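You operate a simulated robot arm through the tools that you are given. There is no shell and no other tool. Be economical: measure what you need, move in short steps, check, and stop when the job is done.

The job below is to be done with a simulated robot arm. You get a single attempt, and the scene is never put back.

TASK
Shut the applicator down: stop, brake, vent the air, power off.
Fine: press Stop first, once; upper brake to 5; touch no other control.

It is judged by the outcome, as a careful person would: the job done as asked, and still so three seconds after it is handed in. It fails if anything else is knocked over, pushed out of place, dropped, spilled or broken.

THE ROBOT
A 7-joint arm with a fingered hand on a trunk, on a base that drives. Base frame: it is fixed to the floor where the robot stands at the start and does not move with it; the origin is under the middle of the robot, x ahead of it, y to its left, z up. Lengths are in mm, angles in rad, forces in N, time in s.
Its first joint turns from -2.897 to 2.897 rad. Places, roughly: air dial [500, -900, 900]; air gauge [500, -1100, 1000]; black reel switch [1100, -100, 1100]; blue reset button [1100, -100, 1300]; blue sensor [1000, -300, 1800]; blue splice lever [1600, 300, 1600]; control box [1200, -100, 1200]; green start button [1200, 0, 1300]; grey rail knob [900, -400, 1800]; head dial [1400, -100, 1700]; head height handwheel [1000, -400, 1100]; large reel [1250, 500, 1250]; lower brake lever [1100, 300, 900]; lower hub knob [1400, 500, 800]; orange clamp lever [1100, -300, 1200]; orange grip [1500, 250, 750]. Payload 4.7 kg.
The TCP is the grasp point between the finger pads, 36 mm short of the fingertips. In the tool frame z runs along the fingers and y along their closing line. Largest opening 120 mm; the body of the gripper starts 42 mm behind the TCP. The gripper is a hand of 5 fingers: y runs from the thumb to the fingers, the wrist lies at [-18, -122, -210] in the tool frame, and closing takes about 1.5 s.
Orientation is that of the tool frame in the base frame, as a unit quaternion [w, x, y, z]. With the fingers straight down and the wrist toward the robot, the tool's x, y and z point along [0, 1, 0], [1, 0, 0] and [0, 0, -1] of the base frame.

THE INTERFACE
- The arm moves only by the tool nudge_tool. Its argument "commands" is one flat list of numbers, 7 for each row, row after row: the shift along the tool's x, y, z in mm, then the turn, a rotation vector about the tool's x, y, z in rad, then the gripper command, from -1 (fully open) to 1 (shut), values between in proportion. In form: [x, y, z, wx, wy, wz, jaw, x, y, z, wx, wy, wz, jaw, ...]. A call has 1 to 10 rows; each row shifts and turns the commanded pose from where the row before left it, along the tool's axes as they then stand. A row lasts 0.2 s, in which the tool goes at most 50 mm and 0.15 rad; a call with a longer step from one row to the next is refused whole, and so is a gripper value outside its range. A pose out of reach is approached as far as the arm can. The call stops where the force on the tool passes 50 N (or 10 N more than at its start, if that is more) or the arm is blocked; 0.2 s more then pass. The fingers move at their own pace (about 45 mm/s each) and stop on an object; they squeeze with about 29 N. The grip force told is the motor's: it shows also when the fingers shut on nothing. Time passes only in rows, and 0.2 s behind the last, so rows that do not move let the fingers close. The reply holds the time, the measured pose of the TCP, the force on the tool along the base axes, the opening and the grip force, in the units named above and with some noise, with the torque about the TCP (base axes, N m) and any sound that the robot's microphone picked up.
- Cameras (640 x 400 px; columns grow to the right, rows downward): "scene" is now at [-250.7, 42.8, 1276.3]; the picture's right is [-0.41, -0.91, 0.00], its down [0.07, -0.03, -1.00] and it looks along [0.91, -0.41, 0.08] (base axes); focal length 263 px, centre (320, 200). "wrist" rides on the gripper at [73, -91, -143] in the tool frame; the picture's right is [-0.80, 0.28, -0.53], its down [-0.53, -0.73, 0.42] and it looks along [-0.27, 0.62, 0.74] (tool axes); focal length 234 px, centre (320, 200). There is no depth. A picture from a camera that has moved, and an enlarged one, comes with that camera's place and axes in the base frame and with its lens.
- camera(camera): a new picture of that camera. The clock stands still meanwhile.
- steer(legs): drives the robot by 1 to 6 legs, each [ahead, turn to the left] in mm and rad, along the robot's own axes; the way and the turn of a leg run together, so that a leg with both is an arc; at most 1500 mm and 3.142 rad a leg. The arm and the cameras ride along, it lands a little off, and it stops where it bumps. It gives what a move gives.
- hand_shape(shape): the hand has 5 fingers and takes this shape, open, in about a second: jaw (thumb against the fingers, like two jaws); tri (thumb and two fingers); tip (a fingertip pinch); poke (one finger out to press); point (the index stretched); flat (the hand flat); cup (the hand cupped); fist (a fist). The gripper value then closes the fingers along that shape, each until it touches; the sizes above hold for jaw. It gives what a move gives, with no picture.
- aim_head(pan, tilt): turns the head with the scene camera to pan (to the left, within 2.496 rad either way) and tilt (down, from -0.506 to 1.204), counted from straight ahead of the robot. It gives what a move gives.
- inspect(camera, box): a new picture of the part [left, top, right, bottom] of that camera's present view, enlarged. The clock stands still meanwhile.
- finish_job(): hands the job in; it is judged then, once.

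Work in short steps. Places have to be worked out from the pictures, the camera data and where the tool is seen: move nearer, look again, correct. Check each grasp and each placing, and mend what went wrong. You have 120 turns and 82 pictures in all, those below and enlarged ones among them. Open the gripper and draw the arm clear of the work before you hand the job in, unless the task says otherwise; then end with one line.

The tools are called after ">>>" as name(argument=value, ...) on one line, values as JSON. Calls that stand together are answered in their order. nudge_tool: Moves the arm, as the interface text tells. Its arguments: {"type":"object","properties":{"commands":{"type":"array","items":{"type":"number"}}},"required":["commands"]} The other tools are called the same way: hand_shape (shape) gives the hand a shape; steer (legs) drives the base; aim_head (pan, tilt) turns the head that bears the scene camera; camera (camera) takes a picture; inspect (camera, box) takes an enlarged picture of a part of a camera's view; finish_job () hands the job in.

At the start:

```text
time: 0.0
ee_pos: [658.7, -233.2, 1000.5]
ee_rot: [0.0, 0.707, 0.707, 0.0]
contact_force: [0.5, -0.1, 0.2]
torque: [0.0, -0.01, -0.03]
opening: 119.8
finger_force: 0.1
shape: jaw
robot x, y, heading: [-0.9, 2.3, 0.003]
head pan, tilt: [-0.422, -0.08]
```

scene: 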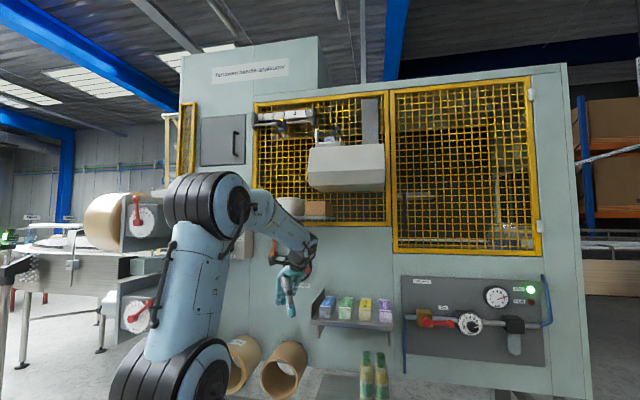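
wrist: 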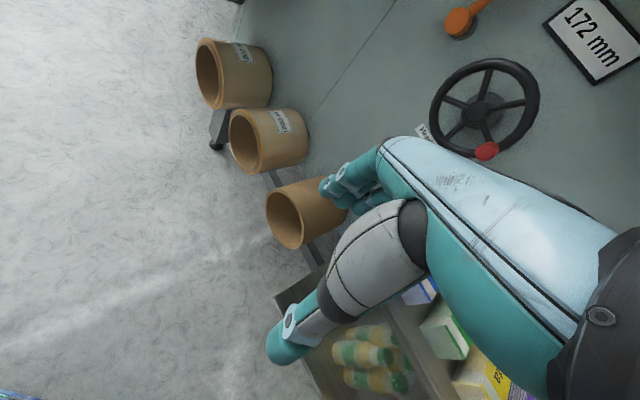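

I'll start by looking closely at the left machine side and the air panel before moving anything.

>>> inspect(camera="scene", box=[390, 260, 570, 372])

>>> inspect(camera="scene", box=[70, 180, 262, 340])

>>> inspect(camera="scene", box=[170, 50, 400, 230])

```text
3.56 times, centred on (480, 316) of scene
camera zoom: at [-250.7, 42.8, 1276.3], right [-0.41, -0.91, 0.0], down [0.07, -0.03, -1.0], along [0.91, -0.41, 0.08], focal length 936 px, centre (-249, -212)
```

zoom: 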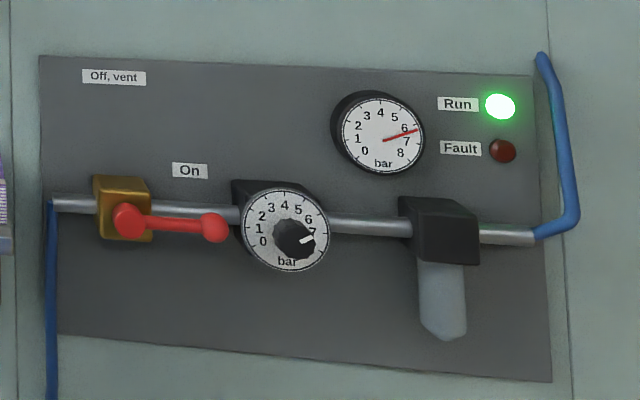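

```text
2.50 times, centred on (166, 260) of scene
camera zoom: at [-250.7, 42.8, 1276.3], right [-0.41, -0.91, 0.0], down [0.07, -0.03, -1.0], along [0.91, -0.41, 0.08], focal length 658 px, centre (705, 50)
```

zoom: 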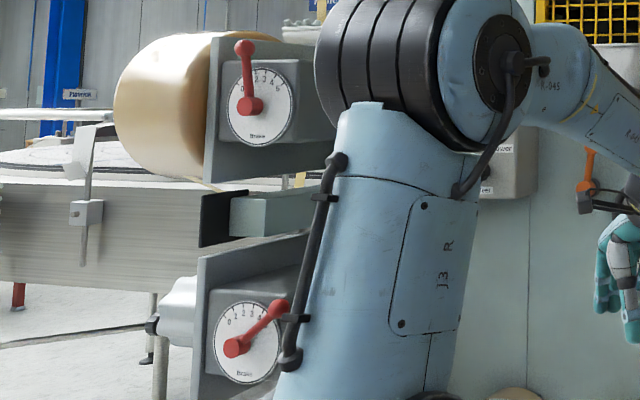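

```text
2.22 times, centred on (285, 140) of scene
camera zoom: at [-250.7, 42.8, 1276.3], right [-0.41, -0.91, 0.0], down [0.07, -0.03, -1.0], along [0.91, -0.41, 0.08], focal length 585 px, centre (398, 333)
```

zoom: 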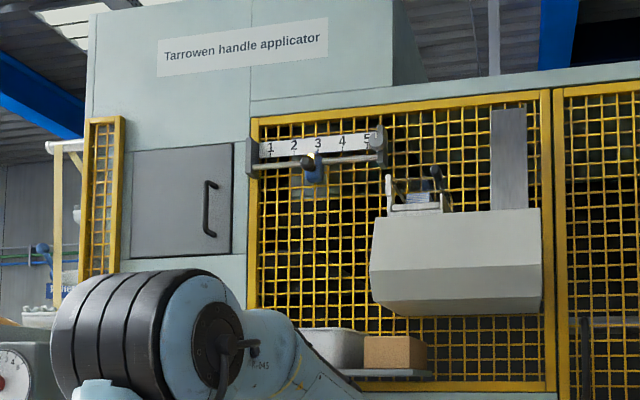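

The arm hides the control box. I'll turn the base left and look right with the head to see past the arm.

>>> steer(legs=[[0, 0.6]])

>>> aim_head(pan=-0.85, tilt=0.05)

>>> camera(camera="scene")

```text
time: 2.0
ee_pos: [677.2, 172.5, 1000.6]
ee_rot: [0.0, 0.47, 0.883, 0.0]
contact_force: [-0.5, 0.3, 0.3]
torque: [0.0, 0.03, -0.04]
opening: 119.5
finger_force: 0.1
shape: jaw
robot x, y, heading: [1.5, 1.2, 0.59]
head pan, tilt: [-0.422, -0.08]
```

```text
time: 2.9
ee_pos: [676.3, 173.8, 1000.9]
ee_rot: [-0.001, 0.47, 0.883, 0.0]
contact_force: [-0.8, -0.8, -0.1]
torque: [0.0, 0.0, 0.01]
opening: 119.6
finger_force: 0.1
shape: jaw
robot x, y, heading: [1.1, 1.7, 0.589]
head pan, tilt: [-0.85, 0.051]
```

```text
76 pictures are left
camera scene: at [-230.9, -142.3, 1264.6], right [-0.25, -0.97, 0.0], down [-0.05, 0.01, -1.0], along [0.97, -0.25, -0.05], focal length 263 px, centre (320, 200)
```

scene: 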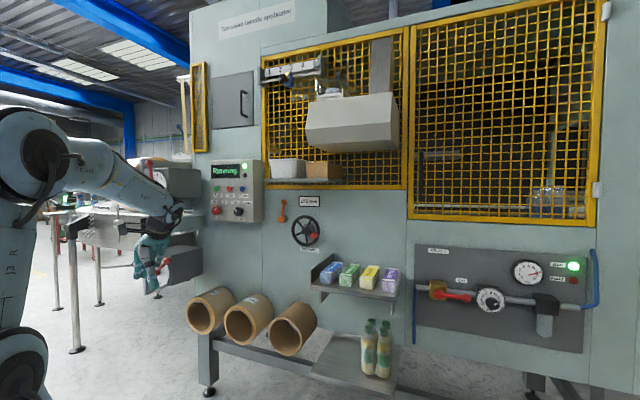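

Now the control box is visible; zoom in on it and on the air panel.

>>> inspect(camera="scene", box=[200, 150, 280, 230])

>>> inspect(camera="scene", box=[400, 230, 610, 360])

```text
5.00 times, centred on (240, 190) of scene
camera zoom: at [-230.9, -142.3, 1264.6], right [-0.25, -0.97, 0.0], down [-0.05, 0.01, -1.0], along [0.97, -0.25, -0.05], focal length 1316 px, centre (720, 250)
```

zoom: 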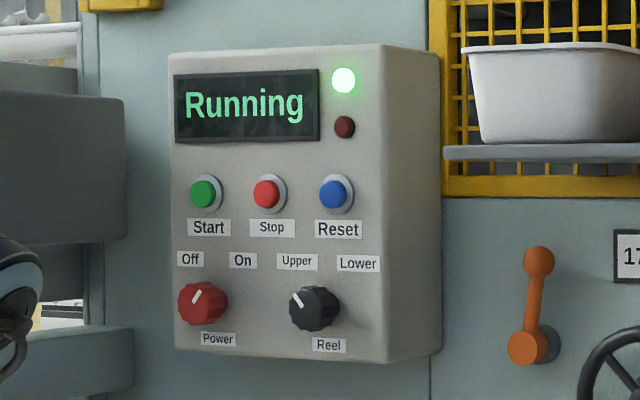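

```text
3.05 times, centred on (505, 295) of scene
camera zoom: at [-230.9, -142.3, 1264.6], right [-0.25, -0.97, 0.0], down [-0.05, 0.01, -1.0], along [0.97, -0.25, -0.05], focal length 802 px, centre (-244, -90)
```

zoom: 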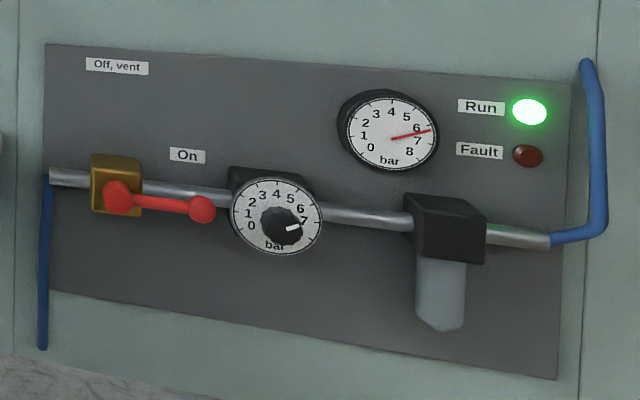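

The box shows Start/Stop/Reset, a Power knob (at On) and the Reel switch. I'll lift the tool and pitch it to horizontal (fingers pointing forward) before driving closer.

>>> nudge_tool(commands=[0, 0, -50, 0, 0, 0, -1, 0, 0, -50, 0, 0, 0, -1, 0, 0, -50, 0, 0, 0, -1, 0, 0, -50, 0, 0, 0, -1, 0, 0, 0, -0.14, 0, 0, -1, 0, 0, 0, -0.14, 0, 0, -1, 0, 0, 0, -0.14, 0, 0, -1, 0, 0, 0, -0.14, 0, 0, -1])

>>> nudge_tool(commands=[0, 0, 0, -0.14, 0, 0, -1, 0, 0, 0, -0.14, 0, 0, -1, 0, 0, 0, -0.14, 0, 0, -1, 0, 0, 0, -0.15, 0, 0, -1, 0, 0, 0, -0.15, 0, 0, -1, 0, 0, 0, -0.15, 0, 0, -1, 0, 0, 0, -0.14, 0, 0, -1, 0, 0, -40, 0, 0, 0, -1, 0, 0, -40, 0, 0, 0, -1, 0, 0, -40, 0, 0, 0, -1])

>>> hand_shape(shape="poke")

```text
time: 4.7
ee_pos: [676.4, 172.6, 1199.4]
ee_rot: [0.131, 0.452, 0.848, 0.245]
contact_force: [0.5, -0.5, -0.4]
torque: [0.02, 0.02, 0.01]
opening: 119.9
finger_force: 0.1
shape: jaw
robot x, y, heading: [-2.7, -1.0, 0.593]
head pan, tilt: [-0.85, 0.051]
```

```text
time: 6.9
ee_pos: [574.1, 108.2, 1200.8]
ee_rot: [0.333, 0.333, 0.624, 0.624]
contact_force: [0.1, 0.4, -0.8]
torque: [0.01, 0.05, 0.01]
opening: 119.6
finger_force: 0.1
shape: jaw
robot x, y, heading: [-2.4, 1.1, 0.595]
head pan, tilt: [-0.85, 0.051]
```

```text
time: 7.8
ee_pos: [576.4, 106.7, 1200.4]
ee_rot: [0.333, 0.333, 0.624, 0.624]
contact_force: [-0.2, 1.0, 0.6]
torque: [0.03, -0.01, 0.0]
opening: 0.0
finger_force: 0.0
shape: poke
robot x, y, heading: [2.1, 1.9, 0.593]
head pan, tilt: [-0.85, 0.051]
```

Drive toward the panel, leaving the arm clear of box and brakes.

>>> steer(legs=[[0, -0.28], [330, 0]])

>>> aim_head(pan=-0.6, tilt=0.05)

>>> camera(camera="scene")

>>> camera(camera="wrist")

```text
time: 10.9
ee_pos: [897.7, 42.0, 1201.2]
ee_rot: [0.418, 0.418, 0.57, 0.57]
contact_force: [-0.5, -1.4, -0.3]
torque: [0.01, -0.02, -0.02]
opening: 0.0
finger_force: 0.1
shape: poke
robot x, y, heading: [313.4, 102.5, 0.314]
head pan, tilt: [-0.85, 0.051]
```

```text
time: 11.7
ee_pos: [897.9, 41.8, 1199.7]
ee_rot: [0.417, 0.417, 0.571, 0.571]
contact_force: [-0.6, 0.4, -1.1]
torque: [0.01, -0.04, 0.0]
opening: 0.0
finger_force: 0.1
shape: poke
robot x, y, heading: [316.1, 98.8, 0.304]
head pan, tilt: [-0.6, 0.051]
```

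```text
73 pictures are left
camera scene: at [62.6, 49.3, 1264.6], right [-0.29, -0.96, 0.0], down [-0.05, 0.01, -1.0], along [0.96, -0.29, -0.05], focal length 263 px, centre (320, 200)
```

scene: 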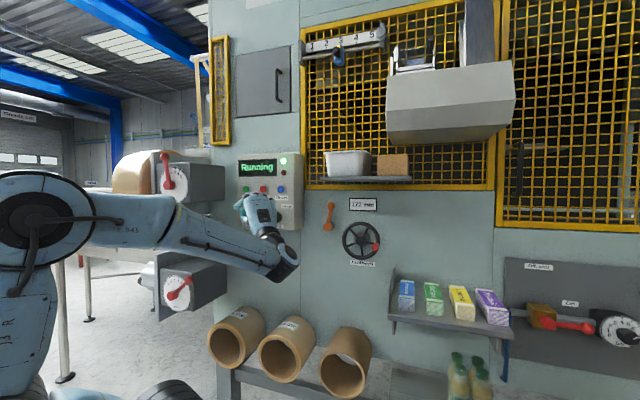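

```text
72 pictures are left
camera wrist: at [737.2, 66.1, 1109.5], right [-0.26, -0.92, 0.28], down [0.56, -0.38, -0.73], along [0.78, -0.03, 0.62], focal length 234 px, centre (320, 200)
```

wrist: 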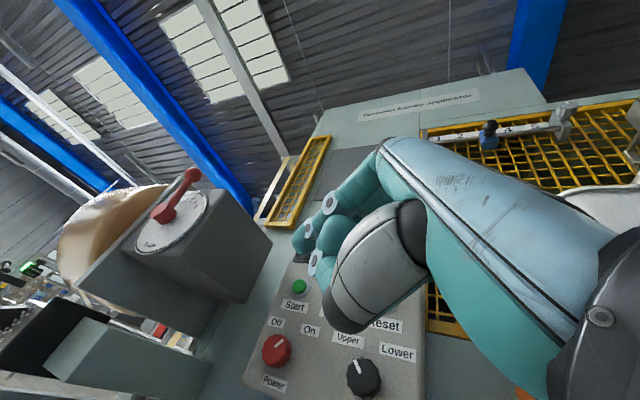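

Zoom for triangulation of the box controls and the brake.

>>> inspect(camera="scene", box=[225, 145, 305, 195])

>>> inspect(camera="scene", box=[130, 140, 226, 200])

>>> inspect(camera="wrist", box=[230, 240, 430, 400])

```text
8.00 times, centred on (265, 170) of scene
camera zoom: at [62.6, 49.3, 1264.6], right [-0.29, -0.96, 0.0], down [-0.05, 0.01, -1.0], along [0.96, -0.29, -0.05], focal length 2105 px, centre (760, 440)
```

zoom: 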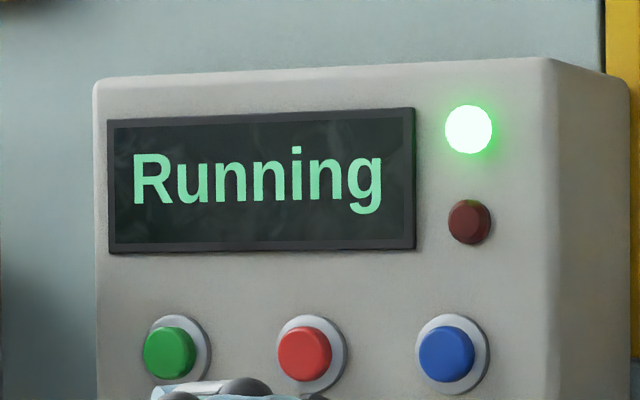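

```text
6.67 times, centred on (178, 170) of scene
camera zoom: at [62.6, 49.3, 1264.6], right [-0.29, -0.96, 0.0], down [-0.05, 0.01, -1.0], along [0.96, -0.29, -0.05], focal length 1754 px, centre (1267, 400)
```

zoom: 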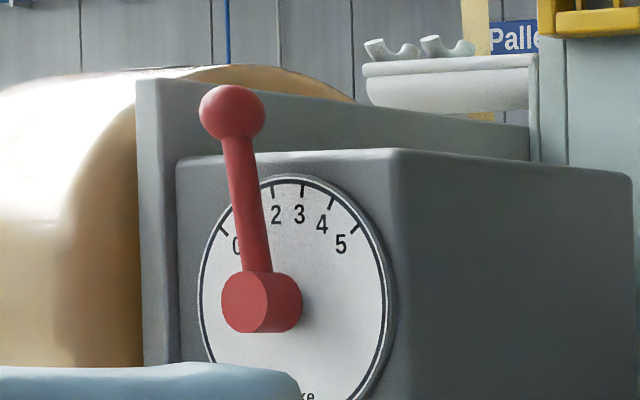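

```text
2.50 times, centred on (330, 320) of wrist
camera zoom: at [737.2, 66.1, 1109.5], right [-0.26, -0.92, 0.28], down [0.56, -0.38, -0.73], along [0.78, -0.03, 0.62], focal length 585 px, centre (295, -100)
```

zoom: 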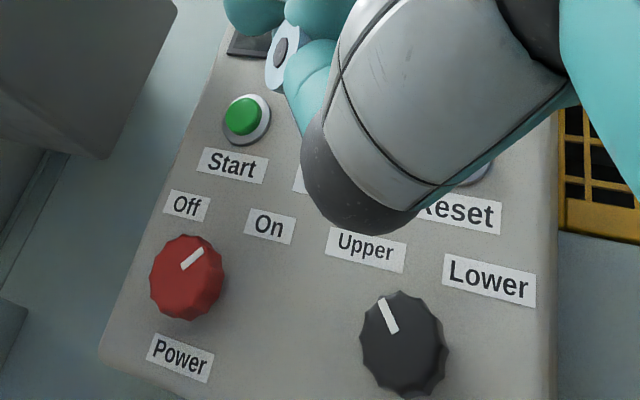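

Stop works out to about (1182,-44,1254), the wall normal heading about -0.66 rad. I need to know where the poking fingertip sits relative to TCP.

>>> inspect(camera="wrist", box=[260, 120, 460, 345])

>>> inspect(camera="scene", box=[215, 170, 315, 290])

```text
1.78 times, centred on (360, 232) of wrist
camera zoom: at [737.2, 66.1, 1109.5], right [-0.26, -0.92, 0.28], down [0.56, -0.38, -0.73], along [0.78, -0.03, 0.62], focal length 416 px, centre (249, 142)
```

zoom: 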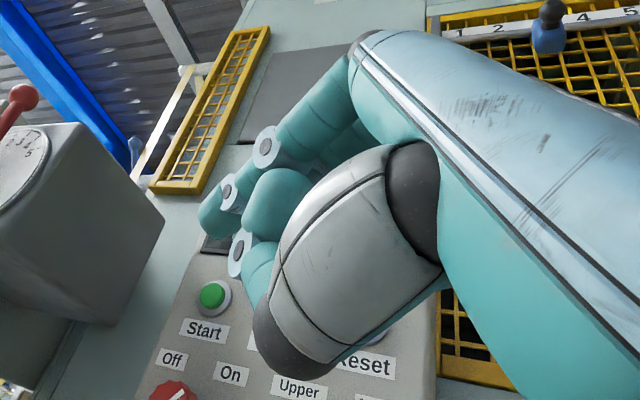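

```text
3.33 times, centred on (265, 230) of scene
camera zoom: at [62.6, 49.3, 1264.6], right [-0.29, -0.96, 0.0], down [-0.05, 0.01, -1.0], along [0.96, -0.29, -0.05], focal length 877 px, centre (503, 100)
```

zoom: 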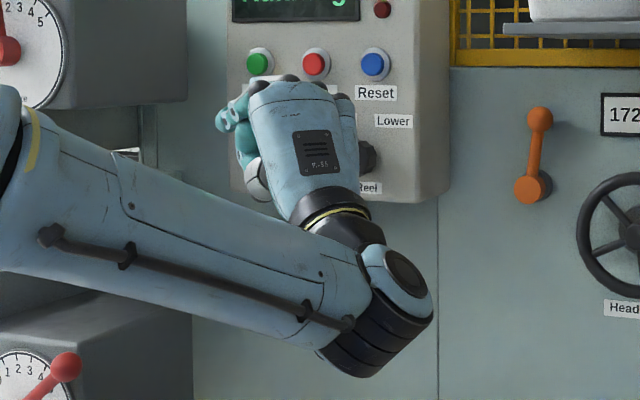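

The index tip sits roughly at tool [13,0,35]. I'll yaw the tool by about -0.96 rad to square up with the box and come up level with Stop.

>>> nudge_tool(commands=[0, 0, 0, 0, -0.137, 0, -1, 0, 0, 0, 0, -0.137, 0, -1, 0, 0, 0, 0, -0.137, 0, -1, 0, 0, 0, 0, -0.137, 0, -1, 0, 0, 0, 0, -0.137, 0, -1, 0, 0, 0, 0, -0.137, 0, -1, 0, 0, 0, 0, -0.137, 0, -1, 0, 25, 0, 0, 0, 0, -1, 0, 25, 0, 0, 0, 0, -1])

>>> camera(camera="wrist")

>>> camera(camera="scene")

```text
time: 13.7
ee_pos: [898.8, 42.2, 1252.0]
ee_rot: [0.557, 0.557, 0.436, 0.436]
contact_force: [0.9, -0.4, -0.2]
torque: [0.0, -0.02, 0.0]
opening: 0.0
finger_force: 0.0
shape: poke
out of reach, approached as far as the arm can: row 5, 6, 7
robot x, y, heading: [310.9, 98.6, 0.309]
head pan, tilt: [-0.6, 0.051]
```

```text
66 pictures are left
camera wrist: at [775.1, 145.5, 1160.5], right [-0.7, -0.65, 0.28], down [0.28, -0.62, -0.73], along [0.65, -0.43, 0.62], focal length 234 px, centre (320, 200)
```

wrist: 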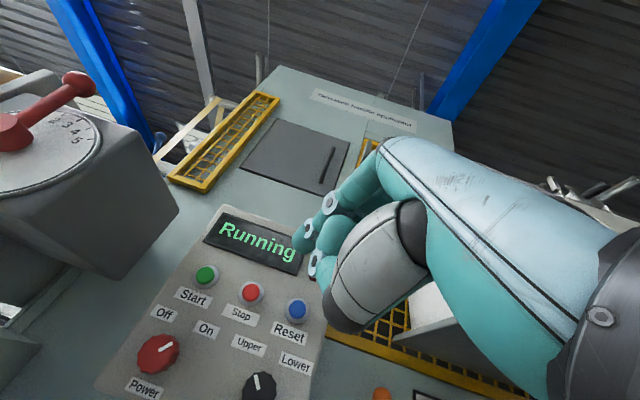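

```text
65 pictures are left
camera scene: at [62.6, 49.3, 1264.6], right [-0.29, -0.96, 0.0], down [-0.05, 0.01, -1.0], along [0.96, -0.29, -0.05], focal length 263 px, centre (320, 200)
```

scene: 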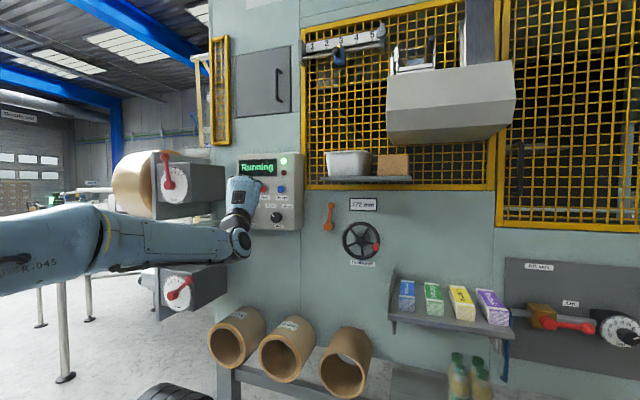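

The wrist limits the yaw at heading about -0.24. Standing further left would make the approach square, so I'll retract the arm and reposition the base to about (500,390).

>>> nudge_tool(commands=[0, 0, -40, 0, 0, 0, -1, 0, 0, -40, 0, 0, 0, -1, 0, 0, -40, 0, 0, 0, -1, 0, 0, -30, 0, 0, 0, -1])

>>> steer(legs=[[0, 0.685], [340, 0], [0, -1.3]])

>>> aim_head(pan=-0.3, tilt=0.05)

>>> camera(camera="scene")

```text
time: 14.7
ee_pos: [762.3, 97.3, 1250.2]
ee_rot: [0.534, 0.535, 0.464, 0.463]
contact_force: [-4.3, -1.5, -0.5]
torque: [-0.02, 0.1, 0.14]
opening: 0.0
finger_force: 0.1
shape: poke
robot x, y, heading: [315.4, 101.8, 0.308]
head pan, tilt: [-0.6, 0.051]
```

```text
time: 21.9
ee_pos: [852.6, 121.5, 1250.7]
ee_rot: [0.66, 0.661, 0.252, 0.251]
contact_force: [-0.1, 0.2, -0.6]
torque: [0.05, -0.02, 0.0]
opening: 0.0
finger_force: 0.0
shape: poke
robot x, y, heading: [503.8, 389.7, -0.296]
head pan, tilt: [-0.6, 0.051]
```

```text
time: 22.7
ee_pos: [851.7, 120.4, 1249.5]
ee_rot: [0.661, 0.661, 0.252, 0.252]
contact_force: [-0.3, -0.4, -0.3]
torque: [0.0, -0.04, -0.05]
opening: 0.0
finger_force: 0.1
shape: poke
robot x, y, heading: [503.2, 388.5, -0.292]
head pan, tilt: [-0.3, 0.051]
```

```text
64 pictures are left
camera scene: at [285.2, 507.6, 1264.6], right [-0.56, -0.83, 0.0], down [-0.04, 0.03, -1.0], along [0.83, -0.56, -0.05], focal length 263 px, centre (320, 200)
```

scene: 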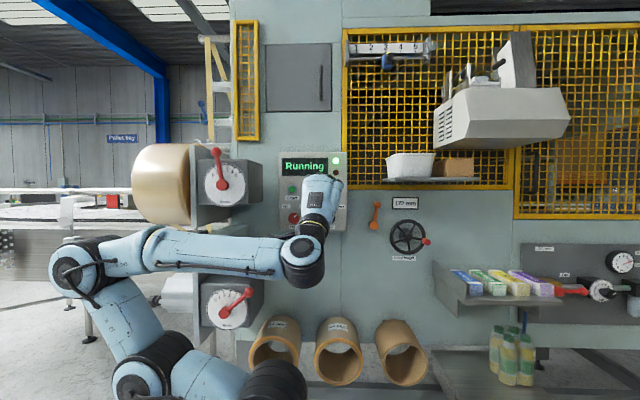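

Good: nearly square view. Zoom at the box and brake for refined positions.

>>> inspect(camera="scene", box=[265, 140, 361, 240])

>>> inspect(camera="scene", box=[185, 140, 265, 215])

>>> camera(camera="wrist")

```text
4.00 times, centred on (313, 190) of scene
camera zoom: at [285.2, 507.6, 1264.6], right [-0.56, -0.83, 0.0], down [-0.04, 0.03, -1.0], along [0.83, -0.56, -0.05], focal length 1053 px, centre (348, 240)
```

zoom: 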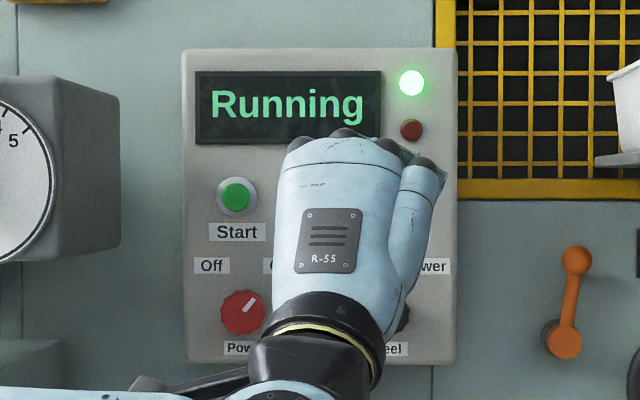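

```text
5.33 times, centred on (225, 178) of scene
camera zoom: at [285.2, 507.6, 1264.6], right [-0.56, -0.83, 0.0], down [-0.04, 0.03, -1.0], along [0.83, -0.56, -0.05], focal length 1404 px, centre (827, 320)
```

zoom: 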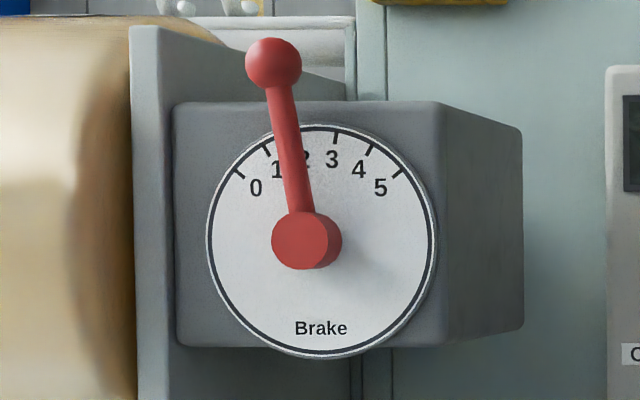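

```text
61 pictures are left
camera wrist: at [808.7, 275.4, 1159.1], right [-0.95, -0.14, 0.28], down [-0.11, -0.67, -0.73], along [0.29, -0.73, 0.62], focal length 234 px, centre (320, 200)
```

wrist: 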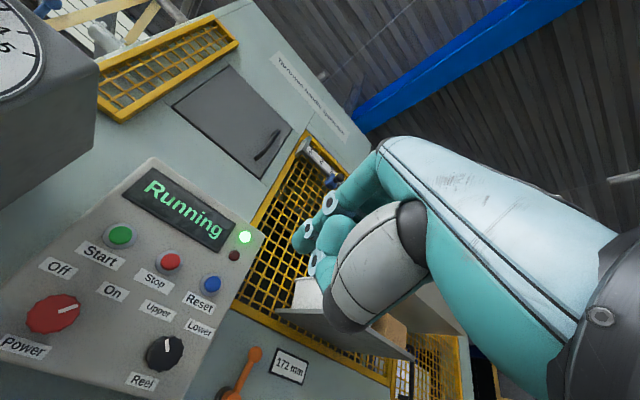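

Combined rays put Start (1193,22), Stop (1147,-40,1255), Reset (1100,-106); wall heading ≈ -0.63. Square the tool and advance to ~95 mm from Stop.

>>> nudge_tool(commands=[0, 0, 0, 0, 0.105, 0, -1, 0, 0, 0, 0, 0.105, 0, -1, 8, 1, 45, 0, 0, 0, -1, 8, 1, 45, 0, 0, 0, -1, 8, 1, 45, 0, 0, 0, -1, 7, 2, 45, 0, 0, 0, -1])

>>> camera(camera="wrist")

>>> inspect(camera="scene", box=[265, 140, 361, 240])

```text
time: 24.1
ee_pos: [1005.4, 27.4, 1256.9]
ee_rot: [0.638, 0.637, 0.306, 0.306]
contact_force: [9.2, 5.4, -0.1]
torque: [0.09, -0.13, -0.74]
opening: 0.1
finger_force: 0.1
shape: poke
robot x, y, heading: [500.7, 389.1, -0.3]
head pan, tilt: [-0.3, 0.051]
```

```text
60 pictures are left
camera wrist: at [936.4, 171.9, 1165.3], right [-0.91, -0.3, 0.28], down [0.0, -0.68, -0.73], along [0.41, -0.67, 0.62], focal length 234 px, centre (320, 200)
```

wrist: 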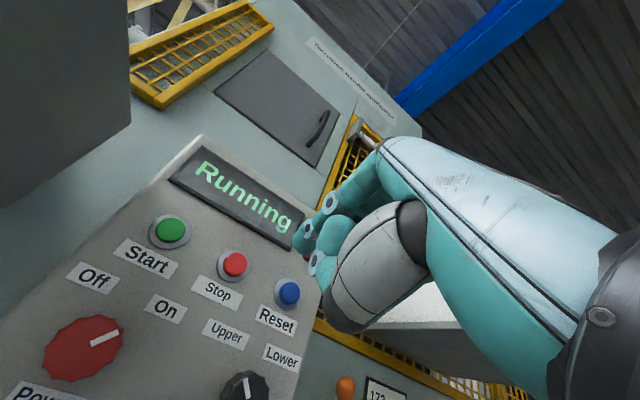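

```text
4.00 times, centred on (313, 190) of scene
camera zoom: at [285.0, 507.7, 1264.5], right [-0.56, -0.83, 0.0], down [-0.04, 0.03, -1.0], along [0.83, -0.56, -0.05], focal length 1053 px, centre (348, 240)
```

zoom: 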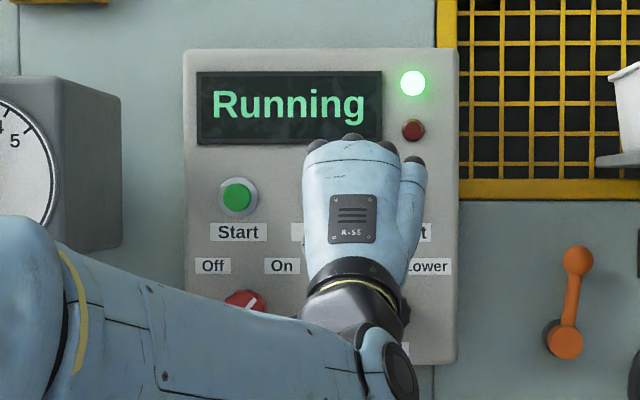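

There is a ~10 N reading; check whether it's just settling with a still row.

>>> nudge_tool(commands=[0, 0, 0, 0, 0, 0, -1, 0, 0, 0, 0, 0, 0, -1])

>>> camera(camera="scene")

```text
time: 24.7
ee_pos: [1017.3, 38.2, 1256.2]
ee_rot: [0.63, 0.631, 0.321, 0.319]
contact_force: [0.3, -0.1, -0.7]
torque: [0.0, 0.01, -0.01]
opening: 0.0
finger_force: 0.0
shape: poke
robot x, y, heading: [502.8, 389.0, -0.291]
head pan, tilt: [-0.3, 0.051]
```

```text
58 pictures are left
camera scene: at [285.2, 507.6, 1264.6], right [-0.56, -0.83, 0.0], down [-0.04, 0.03, -1.0], along [0.83, -0.56, -0.05], focal length 263 px, centre (320, 200)
```

scene: 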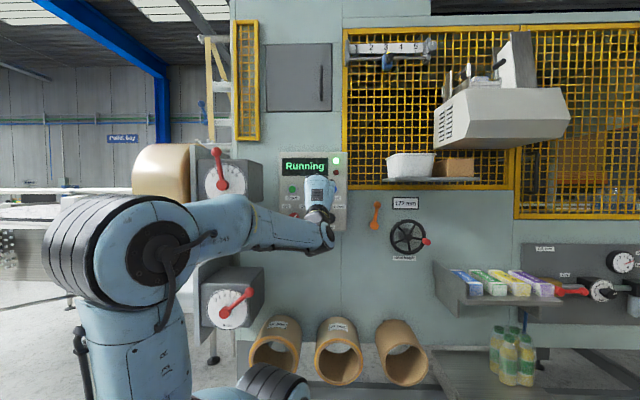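

Settled fine. New wrist picture at this pose for aligning the fingertip.

>>> inspect(camera="wrist", box=[120, 180, 360, 400])

```text
1.82 times, centred on (240, 290) of wrist
camera zoom: at [942.3, 180.4, 1164.9], right [-0.9, -0.34, 0.28], down [0.03, -0.68, -0.73], along [0.44, -0.65, 0.62], focal length 426 px, centre (466, 36)
```

zoom: 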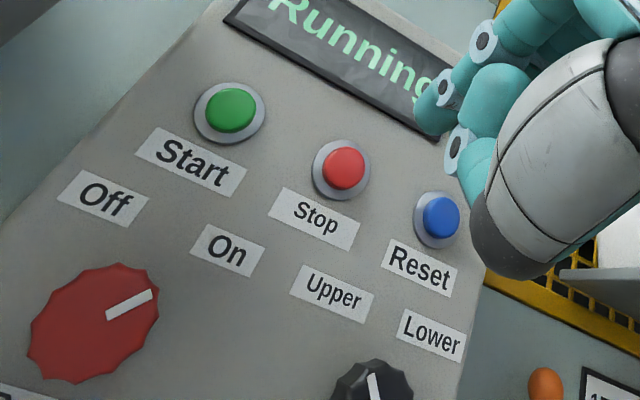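

Stop is ≈[14,0,152] in the tool frame, tip ≈[11,5,34]: aligned within a few mm. Advance 75 mm and look.

>>> nudge_tool(commands=[1, -2, 25, 0, 0, 0, -1, 1, -2, 25, 0, 0, 0, -1, 1, 0, 25, 0, 0, 0, -1, 0, 0, 0, 0, 0, 0, -1])

>>> inspect(camera="wrist", box=[120, 180, 360, 400])

>>> inspect(camera="scene", box=[265, 140, 361, 240])

```text
time: 25.7
ee_pos: [1078.8, -3.5, 1251.2]
ee_rot: [0.63, 0.631, 0.321, 0.319]
contact_force: [0.2, 0.1, 0.1]
torque: [0.0, 0.0, 0.01]
opening: 0.0
finger_force: 0.1
shape: poke
robot x, y, heading: [504.7, 385.3, -0.29]
head pan, tilt: [-0.3, 0.051]
```

```text
1.82 times, centred on (240, 290) of wrist
camera zoom: at [1004.5, 140.1, 1159.9], right [-0.9, -0.34, 0.28], down [0.03, -0.68, -0.73], along [0.44, -0.65, 0.62], focal length 426 px, centre (466, 36)
```

zoom: 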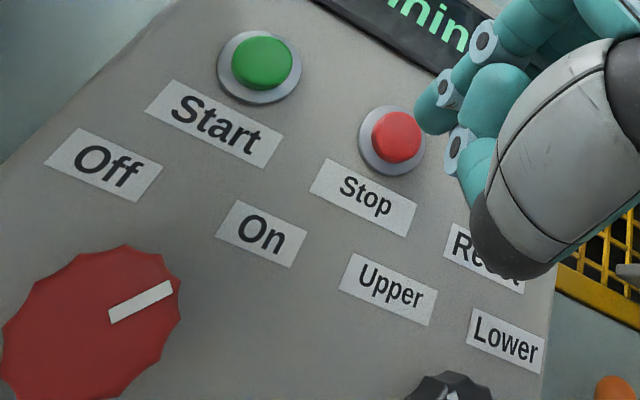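

```text
4.00 times, centred on (313, 190) of scene
camera zoom: at [285.2, 507.6, 1264.6], right [-0.56, -0.83, 0.0], down [-0.04, 0.03, -1.0], along [0.83, -0.56, -0.05], focal length 1053 px, centre (348, 240)
```

zoom: 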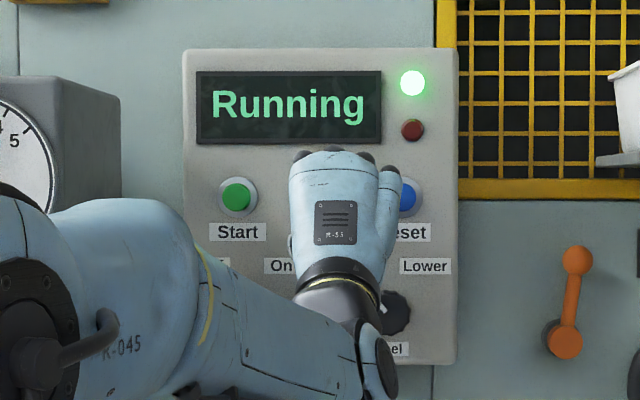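

Button top is about 33 mm beyond the tip. Advance 24 mm, then small steps.

>>> nudge_tool(commands=[1, -3, 12, 0, 0, 0, -1, 0, 0, 12, 0, 0, 0, -1, 0, 0, 0, 0, 0, 0, -1])

>>> inspect(camera="wrist", box=[180, 160, 380, 300])

```text
time: 26.5
ee_pos: [1098.9, -15.8, 1247.8]
ee_rot: [0.629, 0.632, 0.321, 0.319]
contact_force: [0.1, -0.9, 0.9]
torque: [-0.01, 0.02, 0.0]
opening: 0.0
finger_force: 0.1
shape: poke
robot x, y, heading: [501.5, 385.6, -0.296]
head pan, tilt: [-0.3, 0.051]
```

```text
2.86 times, centred on (280, 230) of wrist
camera zoom: at [1023.7, 125.9, 1157.0], right [-0.9, -0.34, 0.28], down [0.03, -0.68, -0.73], along [0.44, -0.65, 0.62], focal length 669 px, centre (434, 114)
```

zoom: 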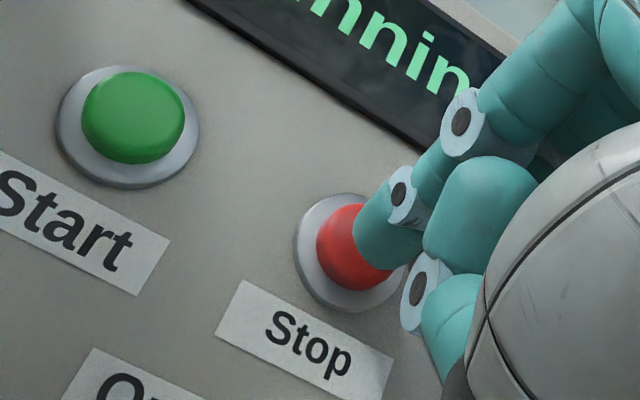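

The tip is in front of the button. Press in small steps, watching the force.

>>> nudge_tool(commands=[0, 0, 3, 0, 0, 0, -1, 0, 0, 3, 0, 0, 0, -1, 0, 0, 3, 0, 0, 0, -1])

>>> inspect(camera="wrist", box=[180, 160, 380, 300])

```text
time: 27.3
ee_pos: [1105.3, -20.7, 1248.8]
ee_rot: [0.63, 0.63, 0.32, 0.32]
contact_force: [-1.2, 0.7, 0.2]
torque: [0.01, 0.01, -0.01]
opening: 0.2
finger_force: 0.1
shape: poke
robot x, y, heading: [504.4, 386.8, -0.295]
head pan, tilt: [-0.3, 0.051]
```

```text
2.86 times, centred on (280, 230) of wrist
camera zoom: at [1030.5, 121.4, 1156.6], right [-0.9, -0.34, 0.28], down [0.03, -0.68, -0.73], along [0.44, -0.65, 0.62], focal length 669 px, centre (434, 114)
```

zoom: 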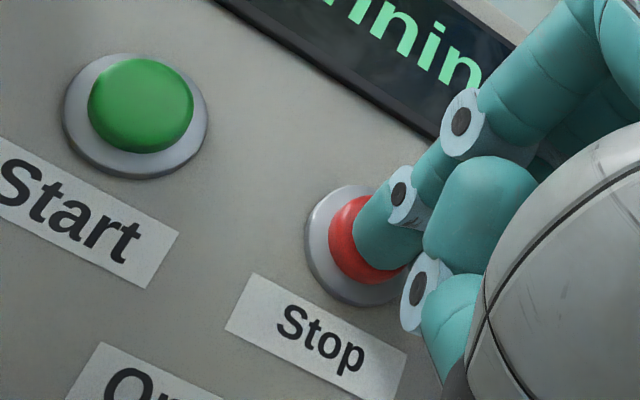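

Very slight contact at most; continue by 2 mm steps.

>>> nudge_tool(commands=[0, 0, 2, 0, 0, 0, -1, 0, 0, 2, 0, 0, 0, -1, 0, 0, 2, 0, 0, 0, -1])

```text
time: 28.1
ee_pos: [1110.2, -23.9, 1247.8]
ee_rot: [0.631, 0.631, 0.319, 0.319]
contact_force: [-1.9, 1.2, -0.6]
torque: [-0.01, -0.04, 0.02]
opening: 0.0
finger_force: 0.2
shape: poke
robot x, y, heading: [505.0, 385.7, -0.293]
head pan, tilt: [-0.3, 0.051]
heard: click
```

A click was heard. Retreat straight back and check the display.

>>> nudge_tool(commands=[0, 0, -10, 0, 0, 0, -1, 0, 0, -30, 0, 0, 0, -1, 0, 0, -40, 0, 0, 0, -1, 0, 0, -40, 0, 0, 0, -1, 0, 0, 0, 0, 0, 0, -1])

>>> inspect(camera="scene", box=[185, 140, 345, 240])

```text
time: 29.3
ee_pos: [1012.6, 48.7, 1248.7]
ee_rot: [0.63, 0.63, 0.32, 0.32]
contact_force: [0.0, -0.5, -0.5]
torque: [-0.01, 0.03, 0.0]
opening: 0.2
finger_force: 0.1
shape: poke
robot x, y, heading: [501.4, 386.4, -0.294]
head pan, tilt: [-0.3, 0.051]
```

```text
4.00 times, centred on (265, 190) of scene
camera zoom: at [285.3, 507.6, 1264.6], right [-0.56, -0.83, 0.0], down [-0.04, 0.03, -1.0], along [0.83, -0.56, -0.05], focal length 1053 px, centre (540, 240)
```

zoom: 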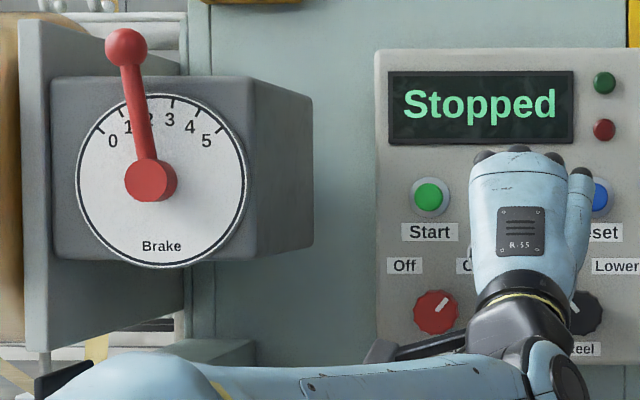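

Display says Stopped. Next the upper brake: hub ≈(1148,302,1269), lever ~105 mm at -10°, target 5 at +50°. I'll retract and reposition to about (520,625) for a square approach, and test the "point" shape.

>>> nudge_tool(commands=[0, 0, -45, 0, 0, 0, -1, 0, 0, -45, 0, 0, 0, -1, 0, 0, -45, 0, 0, 0, -1, 0, 0, -45, 0, 0, 0, -1, 0, 0, 0, 0, 0, 0, -1])

>>> steer(legs=[[0, -1.36], [-240, 0], [0, 1.2]])

>>> hand_shape(shape="point")

>>> camera(camera="wrist")

>>> camera(camera="scene")

```text
time: 30.5
ee_pos: [884.5, 169.8, 1250.0]
ee_rot: [0.612, 0.613, 0.353, 0.353]
contact_force: [-4.0, 0.1, 0.5]
torque: [0.01, 0.11, 0.01]
opening: 0.1
finger_force: 0.0
shape: poke
robot x, y, heading: [499.0, 389.6, -0.292]
head pan, tilt: [-0.3, 0.051]
```

```text
time: 38.7
ee_pos: [848.1, 341.9, 1249.8]
ee_rot: [0.652, 0.654, 0.272, 0.27]
contact_force: [-0.6, 0.1, -1.1]
torque: [0.01, 0.03, 0.0]
opening: 0.0
finger_force: 0.1
shape: poke
robot x, y, heading: [528.1, 628.7, -0.447]
head pan, tilt: [-0.3, 0.051]
```

```text
time: 39.6
ee_pos: [848.2, 340.9, 1250.2]
ee_rot: [0.653, 0.653, 0.271, 0.271]
contact_force: [0.7, 0.5, 0.6]
torque: [0.0, -0.01, -0.01]
opening: 0.1
finger_force: 0.1
shape: point
robot x, y, heading: [522.9, 626.2, -0.444]
head pan, tilt: [-0.3, 0.051]
```

```text
51 pictures are left
camera wrist: at [796.4, 493.8, 1158.5], right [-0.94, -0.2, 0.28], down [-0.08, -0.68, -0.73], along [0.33, -0.71, 0.62], focal length 234 px, centre (320, 200)
```

wrist: 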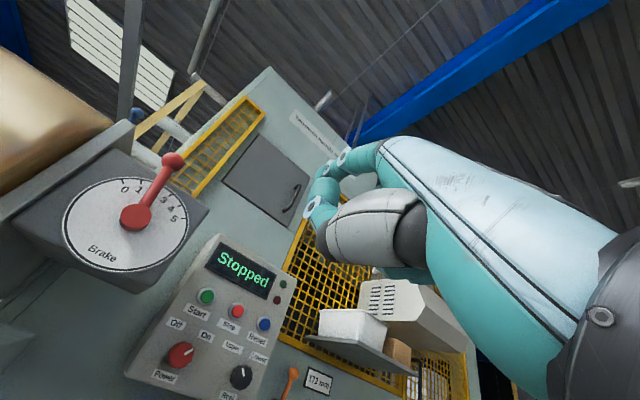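

```text
50 pictures are left
camera scene: at [326.6, 779.6, 1264.6], right [-0.68, -0.73, 0.0], down [-0.04, 0.03, -1.0], along [0.73, -0.68, -0.05], focal length 263 px, centre (320, 200)
```

scene: 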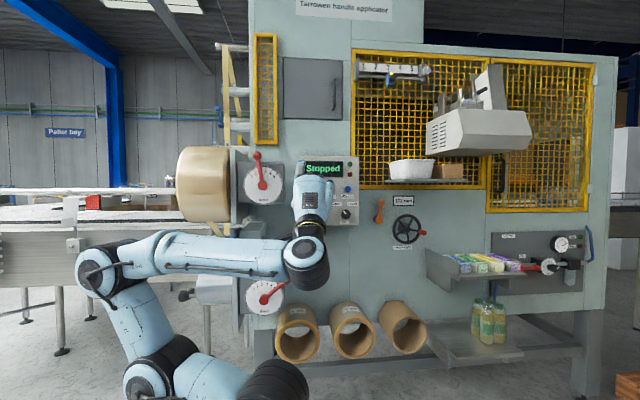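

Zoom to understand the "point" shape.

>>> inspect(camera="wrist", box=[270, 110, 450, 290])

>>> inspect(camera="scene", box=[230, 140, 360, 240])

```text
2.22 times, centred on (360, 200) of wrist
camera zoom: at [796.4, 493.8, 1158.5], right [-0.94, -0.2, 0.28], down [-0.08, -0.68, -0.73], along [0.33, -0.71, 0.62], focal length 520 px, centre (231, 200)
```

zoom: 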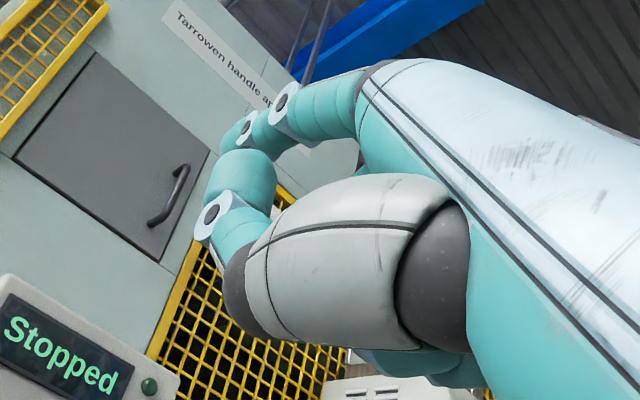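

```text
4.00 times, centred on (295, 190) of scene
camera zoom: at [326.6, 779.6, 1264.6], right [-0.68, -0.73, 0.0], down [-0.04, 0.03, -1.0], along [0.73, -0.68, -0.05], focal length 1053 px, centre (420, 240)
```

zoom: 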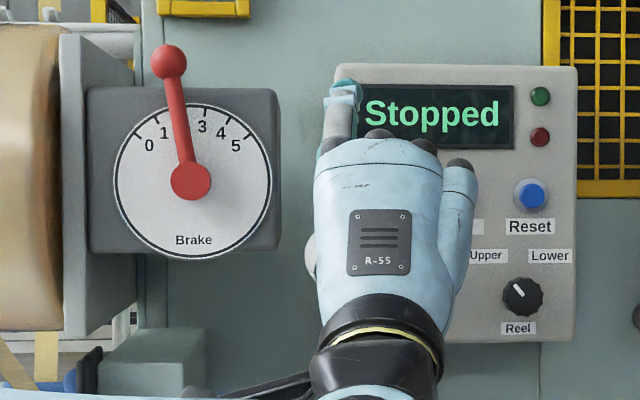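

Index is on the left (+x) side of the hand, so pushing right would be better with the free right (pinky) edge. Try the "flat" shape and look at its geometry.

>>> hand_shape(shape="flat")

>>> inspect(camera="wrist", box=[200, 60, 500, 300])

>>> inspect(camera="scene", box=[230, 140, 360, 240])

```text
time: 40.5
ee_pos: [848.3, 342.3, 1250.0]
ee_rot: [0.653, 0.654, 0.27, 0.27]
contact_force: [0.3, 0.1, 0.5]
torque: [-0.01, -0.05, -0.01]
opening: 114.6
finger_force: 0.1
shape: flat
robot x, y, heading: [522.7, 630.5, -0.44]
head pan, tilt: [-0.3, 0.051]
```

```text
1.67 times, centred on (350, 180) of wrist
camera zoom: at [796.4, 493.8, 1158.5], right [-0.94, -0.2, 0.28], down [-0.08, -0.68, -0.73], along [0.33, -0.71, 0.62], focal length 390 px, centre (270, 233)
```

zoom: 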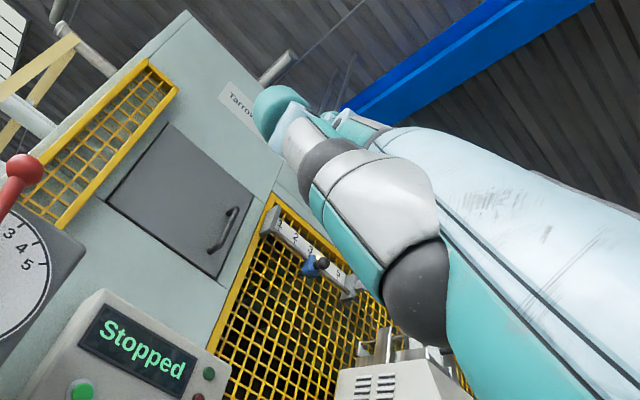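

```text
4.00 times, centred on (295, 190) of scene
camera zoom: at [326.6, 779.6, 1264.6], right [-0.68, -0.73, 0.0], down [-0.04, 0.03, -1.0], along [0.73, -0.68, -0.05], focal length 1053 px, centre (420, 240)
```

zoom: 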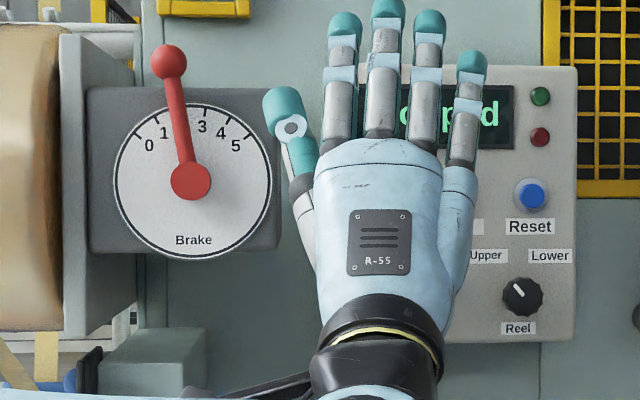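

Flat points upward, not useful. Better: the jaw rolled 90° so thumb is left and fingers right, straddling the lever; then slide right. Set jaw, square heading to -0.63 and roll +π/2.

>>> hand_shape(shape="jaw")

>>> nudge_tool(commands=[0, 0, 0, 0, 0.078, 0, -1, 0, 0, 0, 0, 0.078, 0, -1, 0, 0, 0, 0, 0, 0.143, -1, 0, 0, 0, 0, 0, 0.143, -1, 0, 0, 0, 0, 0, 0.143, -1, 0, 0, 0, 0, 0, 0.143, -1, 0, 0, 0, 0, 0, 0.143, -1, 0, 0, 0, 0, 0, 0.143, -1, 0, 0, 0, 0, 0, 0.143, -1, 0, 0, 0, 0, 0, 0.143, -1])

>>> nudge_tool(commands=[0, 0, 0, 0, 0, 0.143, -1, 0, 0, 0, 0, 0, 0.143, -1, 0, 0, 0, 0, 0, 0.141, -1, 0, 0, 0, 0, 0, 0, -1, 0, 0, 0, 0, 0, 0, -1])

>>> camera(camera="scene")

>>> camera(camera="wrist")

```text
time: 41.4
ee_pos: [847.6, 342.7, 1249.1]
ee_rot: [0.653, 0.654, 0.27, 0.27]
contact_force: [0.3, -0.3, 0.2]
torque: [-0.02, 0.01, -0.01]
opening: 120.0
finger_force: 0.2
shape: jaw
robot x, y, heading: [521.8, 630.8, -0.448]
head pan, tilt: [-0.3, 0.051]
```

```text
time: 43.6
ee_pos: [840.1, 314.7, 1244.9]
ee_rot: [0.356, 0.704, -0.071, 0.611]
contact_force: [0.6, -1.0, 0.5]
torque: [-0.04, 0.01, 0.0]
opening: 120.4
finger_force: 0.1
shape: jaw
out of reach, approached as far as the arm can: row 8, 9, 10
robot x, y, heading: [520.4, 628.0, -0.45]
head pan, tilt: [-0.3, 0.051]
```

```text
time: 44.8
ee_pos: [836.9, 298.5, 1243.5]
ee_rot: [0.219, 0.672, -0.219, 0.672]
contact_force: [0.2, 0.1, -0.5]
torque: [0.0, -0.01, -0.01]
opening: 120.1
finger_force: 0.1
shape: jaw
out of reach, approached as far as the arm can: row 1, 2, 3
robot x, y, heading: [520.5, 626.5, -0.447]
head pan, tilt: [-0.3, 0.051]
```

```text
45 pictures are left
camera scene: at [326.6, 779.5, 1264.6], right [-0.68, -0.73, 0.0], down [-0.04, 0.03, -1.0], along [0.73, -0.68, -0.05], focal length 263 px, centre (320, 200)
```

scene: 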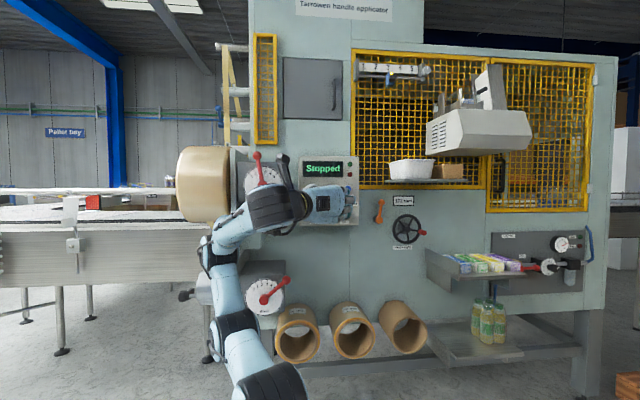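

```text
44 pictures are left
camera wrist: at [773.1, 455.9, 1316.1], right [-0.59, 0.08, -0.8], down [0.77, 0.34, -0.53], along [0.23, -0.94, -0.27], focal length 234 px, centre (320, 200)
```

wrist: 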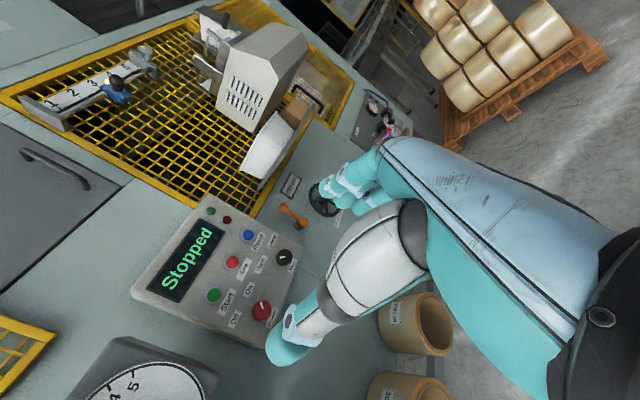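

Orientation is right (x up, y right, z into wall). Move left/up/forward to a pre-position about 100 mm in front of the lever.

>>> nudge_tool(commands=[25, -32, 10, 0, 0, 0, -1, 25, -32, 15, 0, 0, 0, -1, 25, -32, 20, 0, 0, 0, -1, 25, -32, 20, 0, 0, 0, -1, 3, -32, 20, 0, 0, 0, -1, 0, 0, 20, 0, 0, 0, -1, 0, 0, 0, 0, 0, 0, -1, 0, 0, 0, 0, 0, 0, -1])

>>> camera(camera="scene")

>>> camera(camera="wrist")

```text
time: 46.6
ee_pos: [1016.7, 366.4, 1346.3]
ee_rot: [0.219, 0.673, -0.22, 0.672]
contact_force: [0.5, 1.1, 0.1]
torque: [-0.01, 0.02, -0.02]
opening: 120.0
finger_force: 0.0
shape: jaw
out of reach, approached as far as the arm can: row 1
robot x, y, heading: [522.7, 626.0, -0.445]
head pan, tilt: [-0.3, 0.051]
```

```text
43 pictures are left
camera scene: at [326.7, 779.6, 1264.6], right [-0.68, -0.73, 0.0], down [-0.04, 0.03, -1.0], along [0.73, -0.68, -0.05], focal length 263 px, centre (320, 200)
```

scene: 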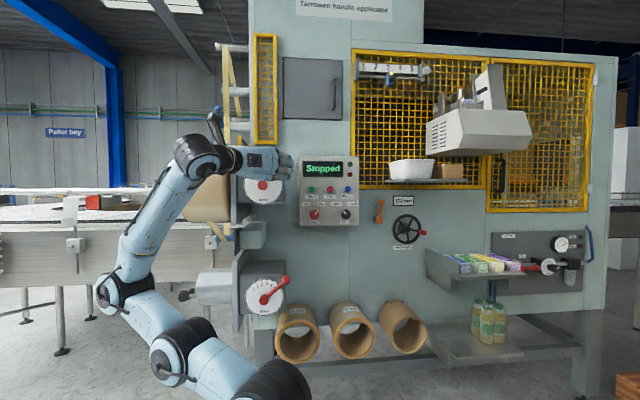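

```text
42 pictures are left
camera wrist: at [952.8, 522.8, 1419.0], right [-0.59, 0.08, -0.8], down [0.77, 0.34, -0.53], along [0.23, -0.94, -0.27], focal length 234 px, centre (320, 200)
```

wrist: 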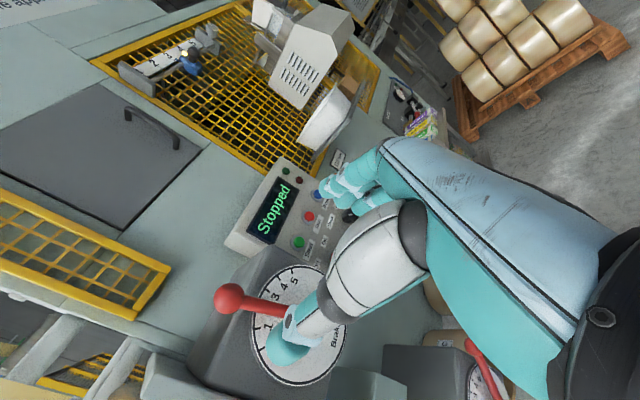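

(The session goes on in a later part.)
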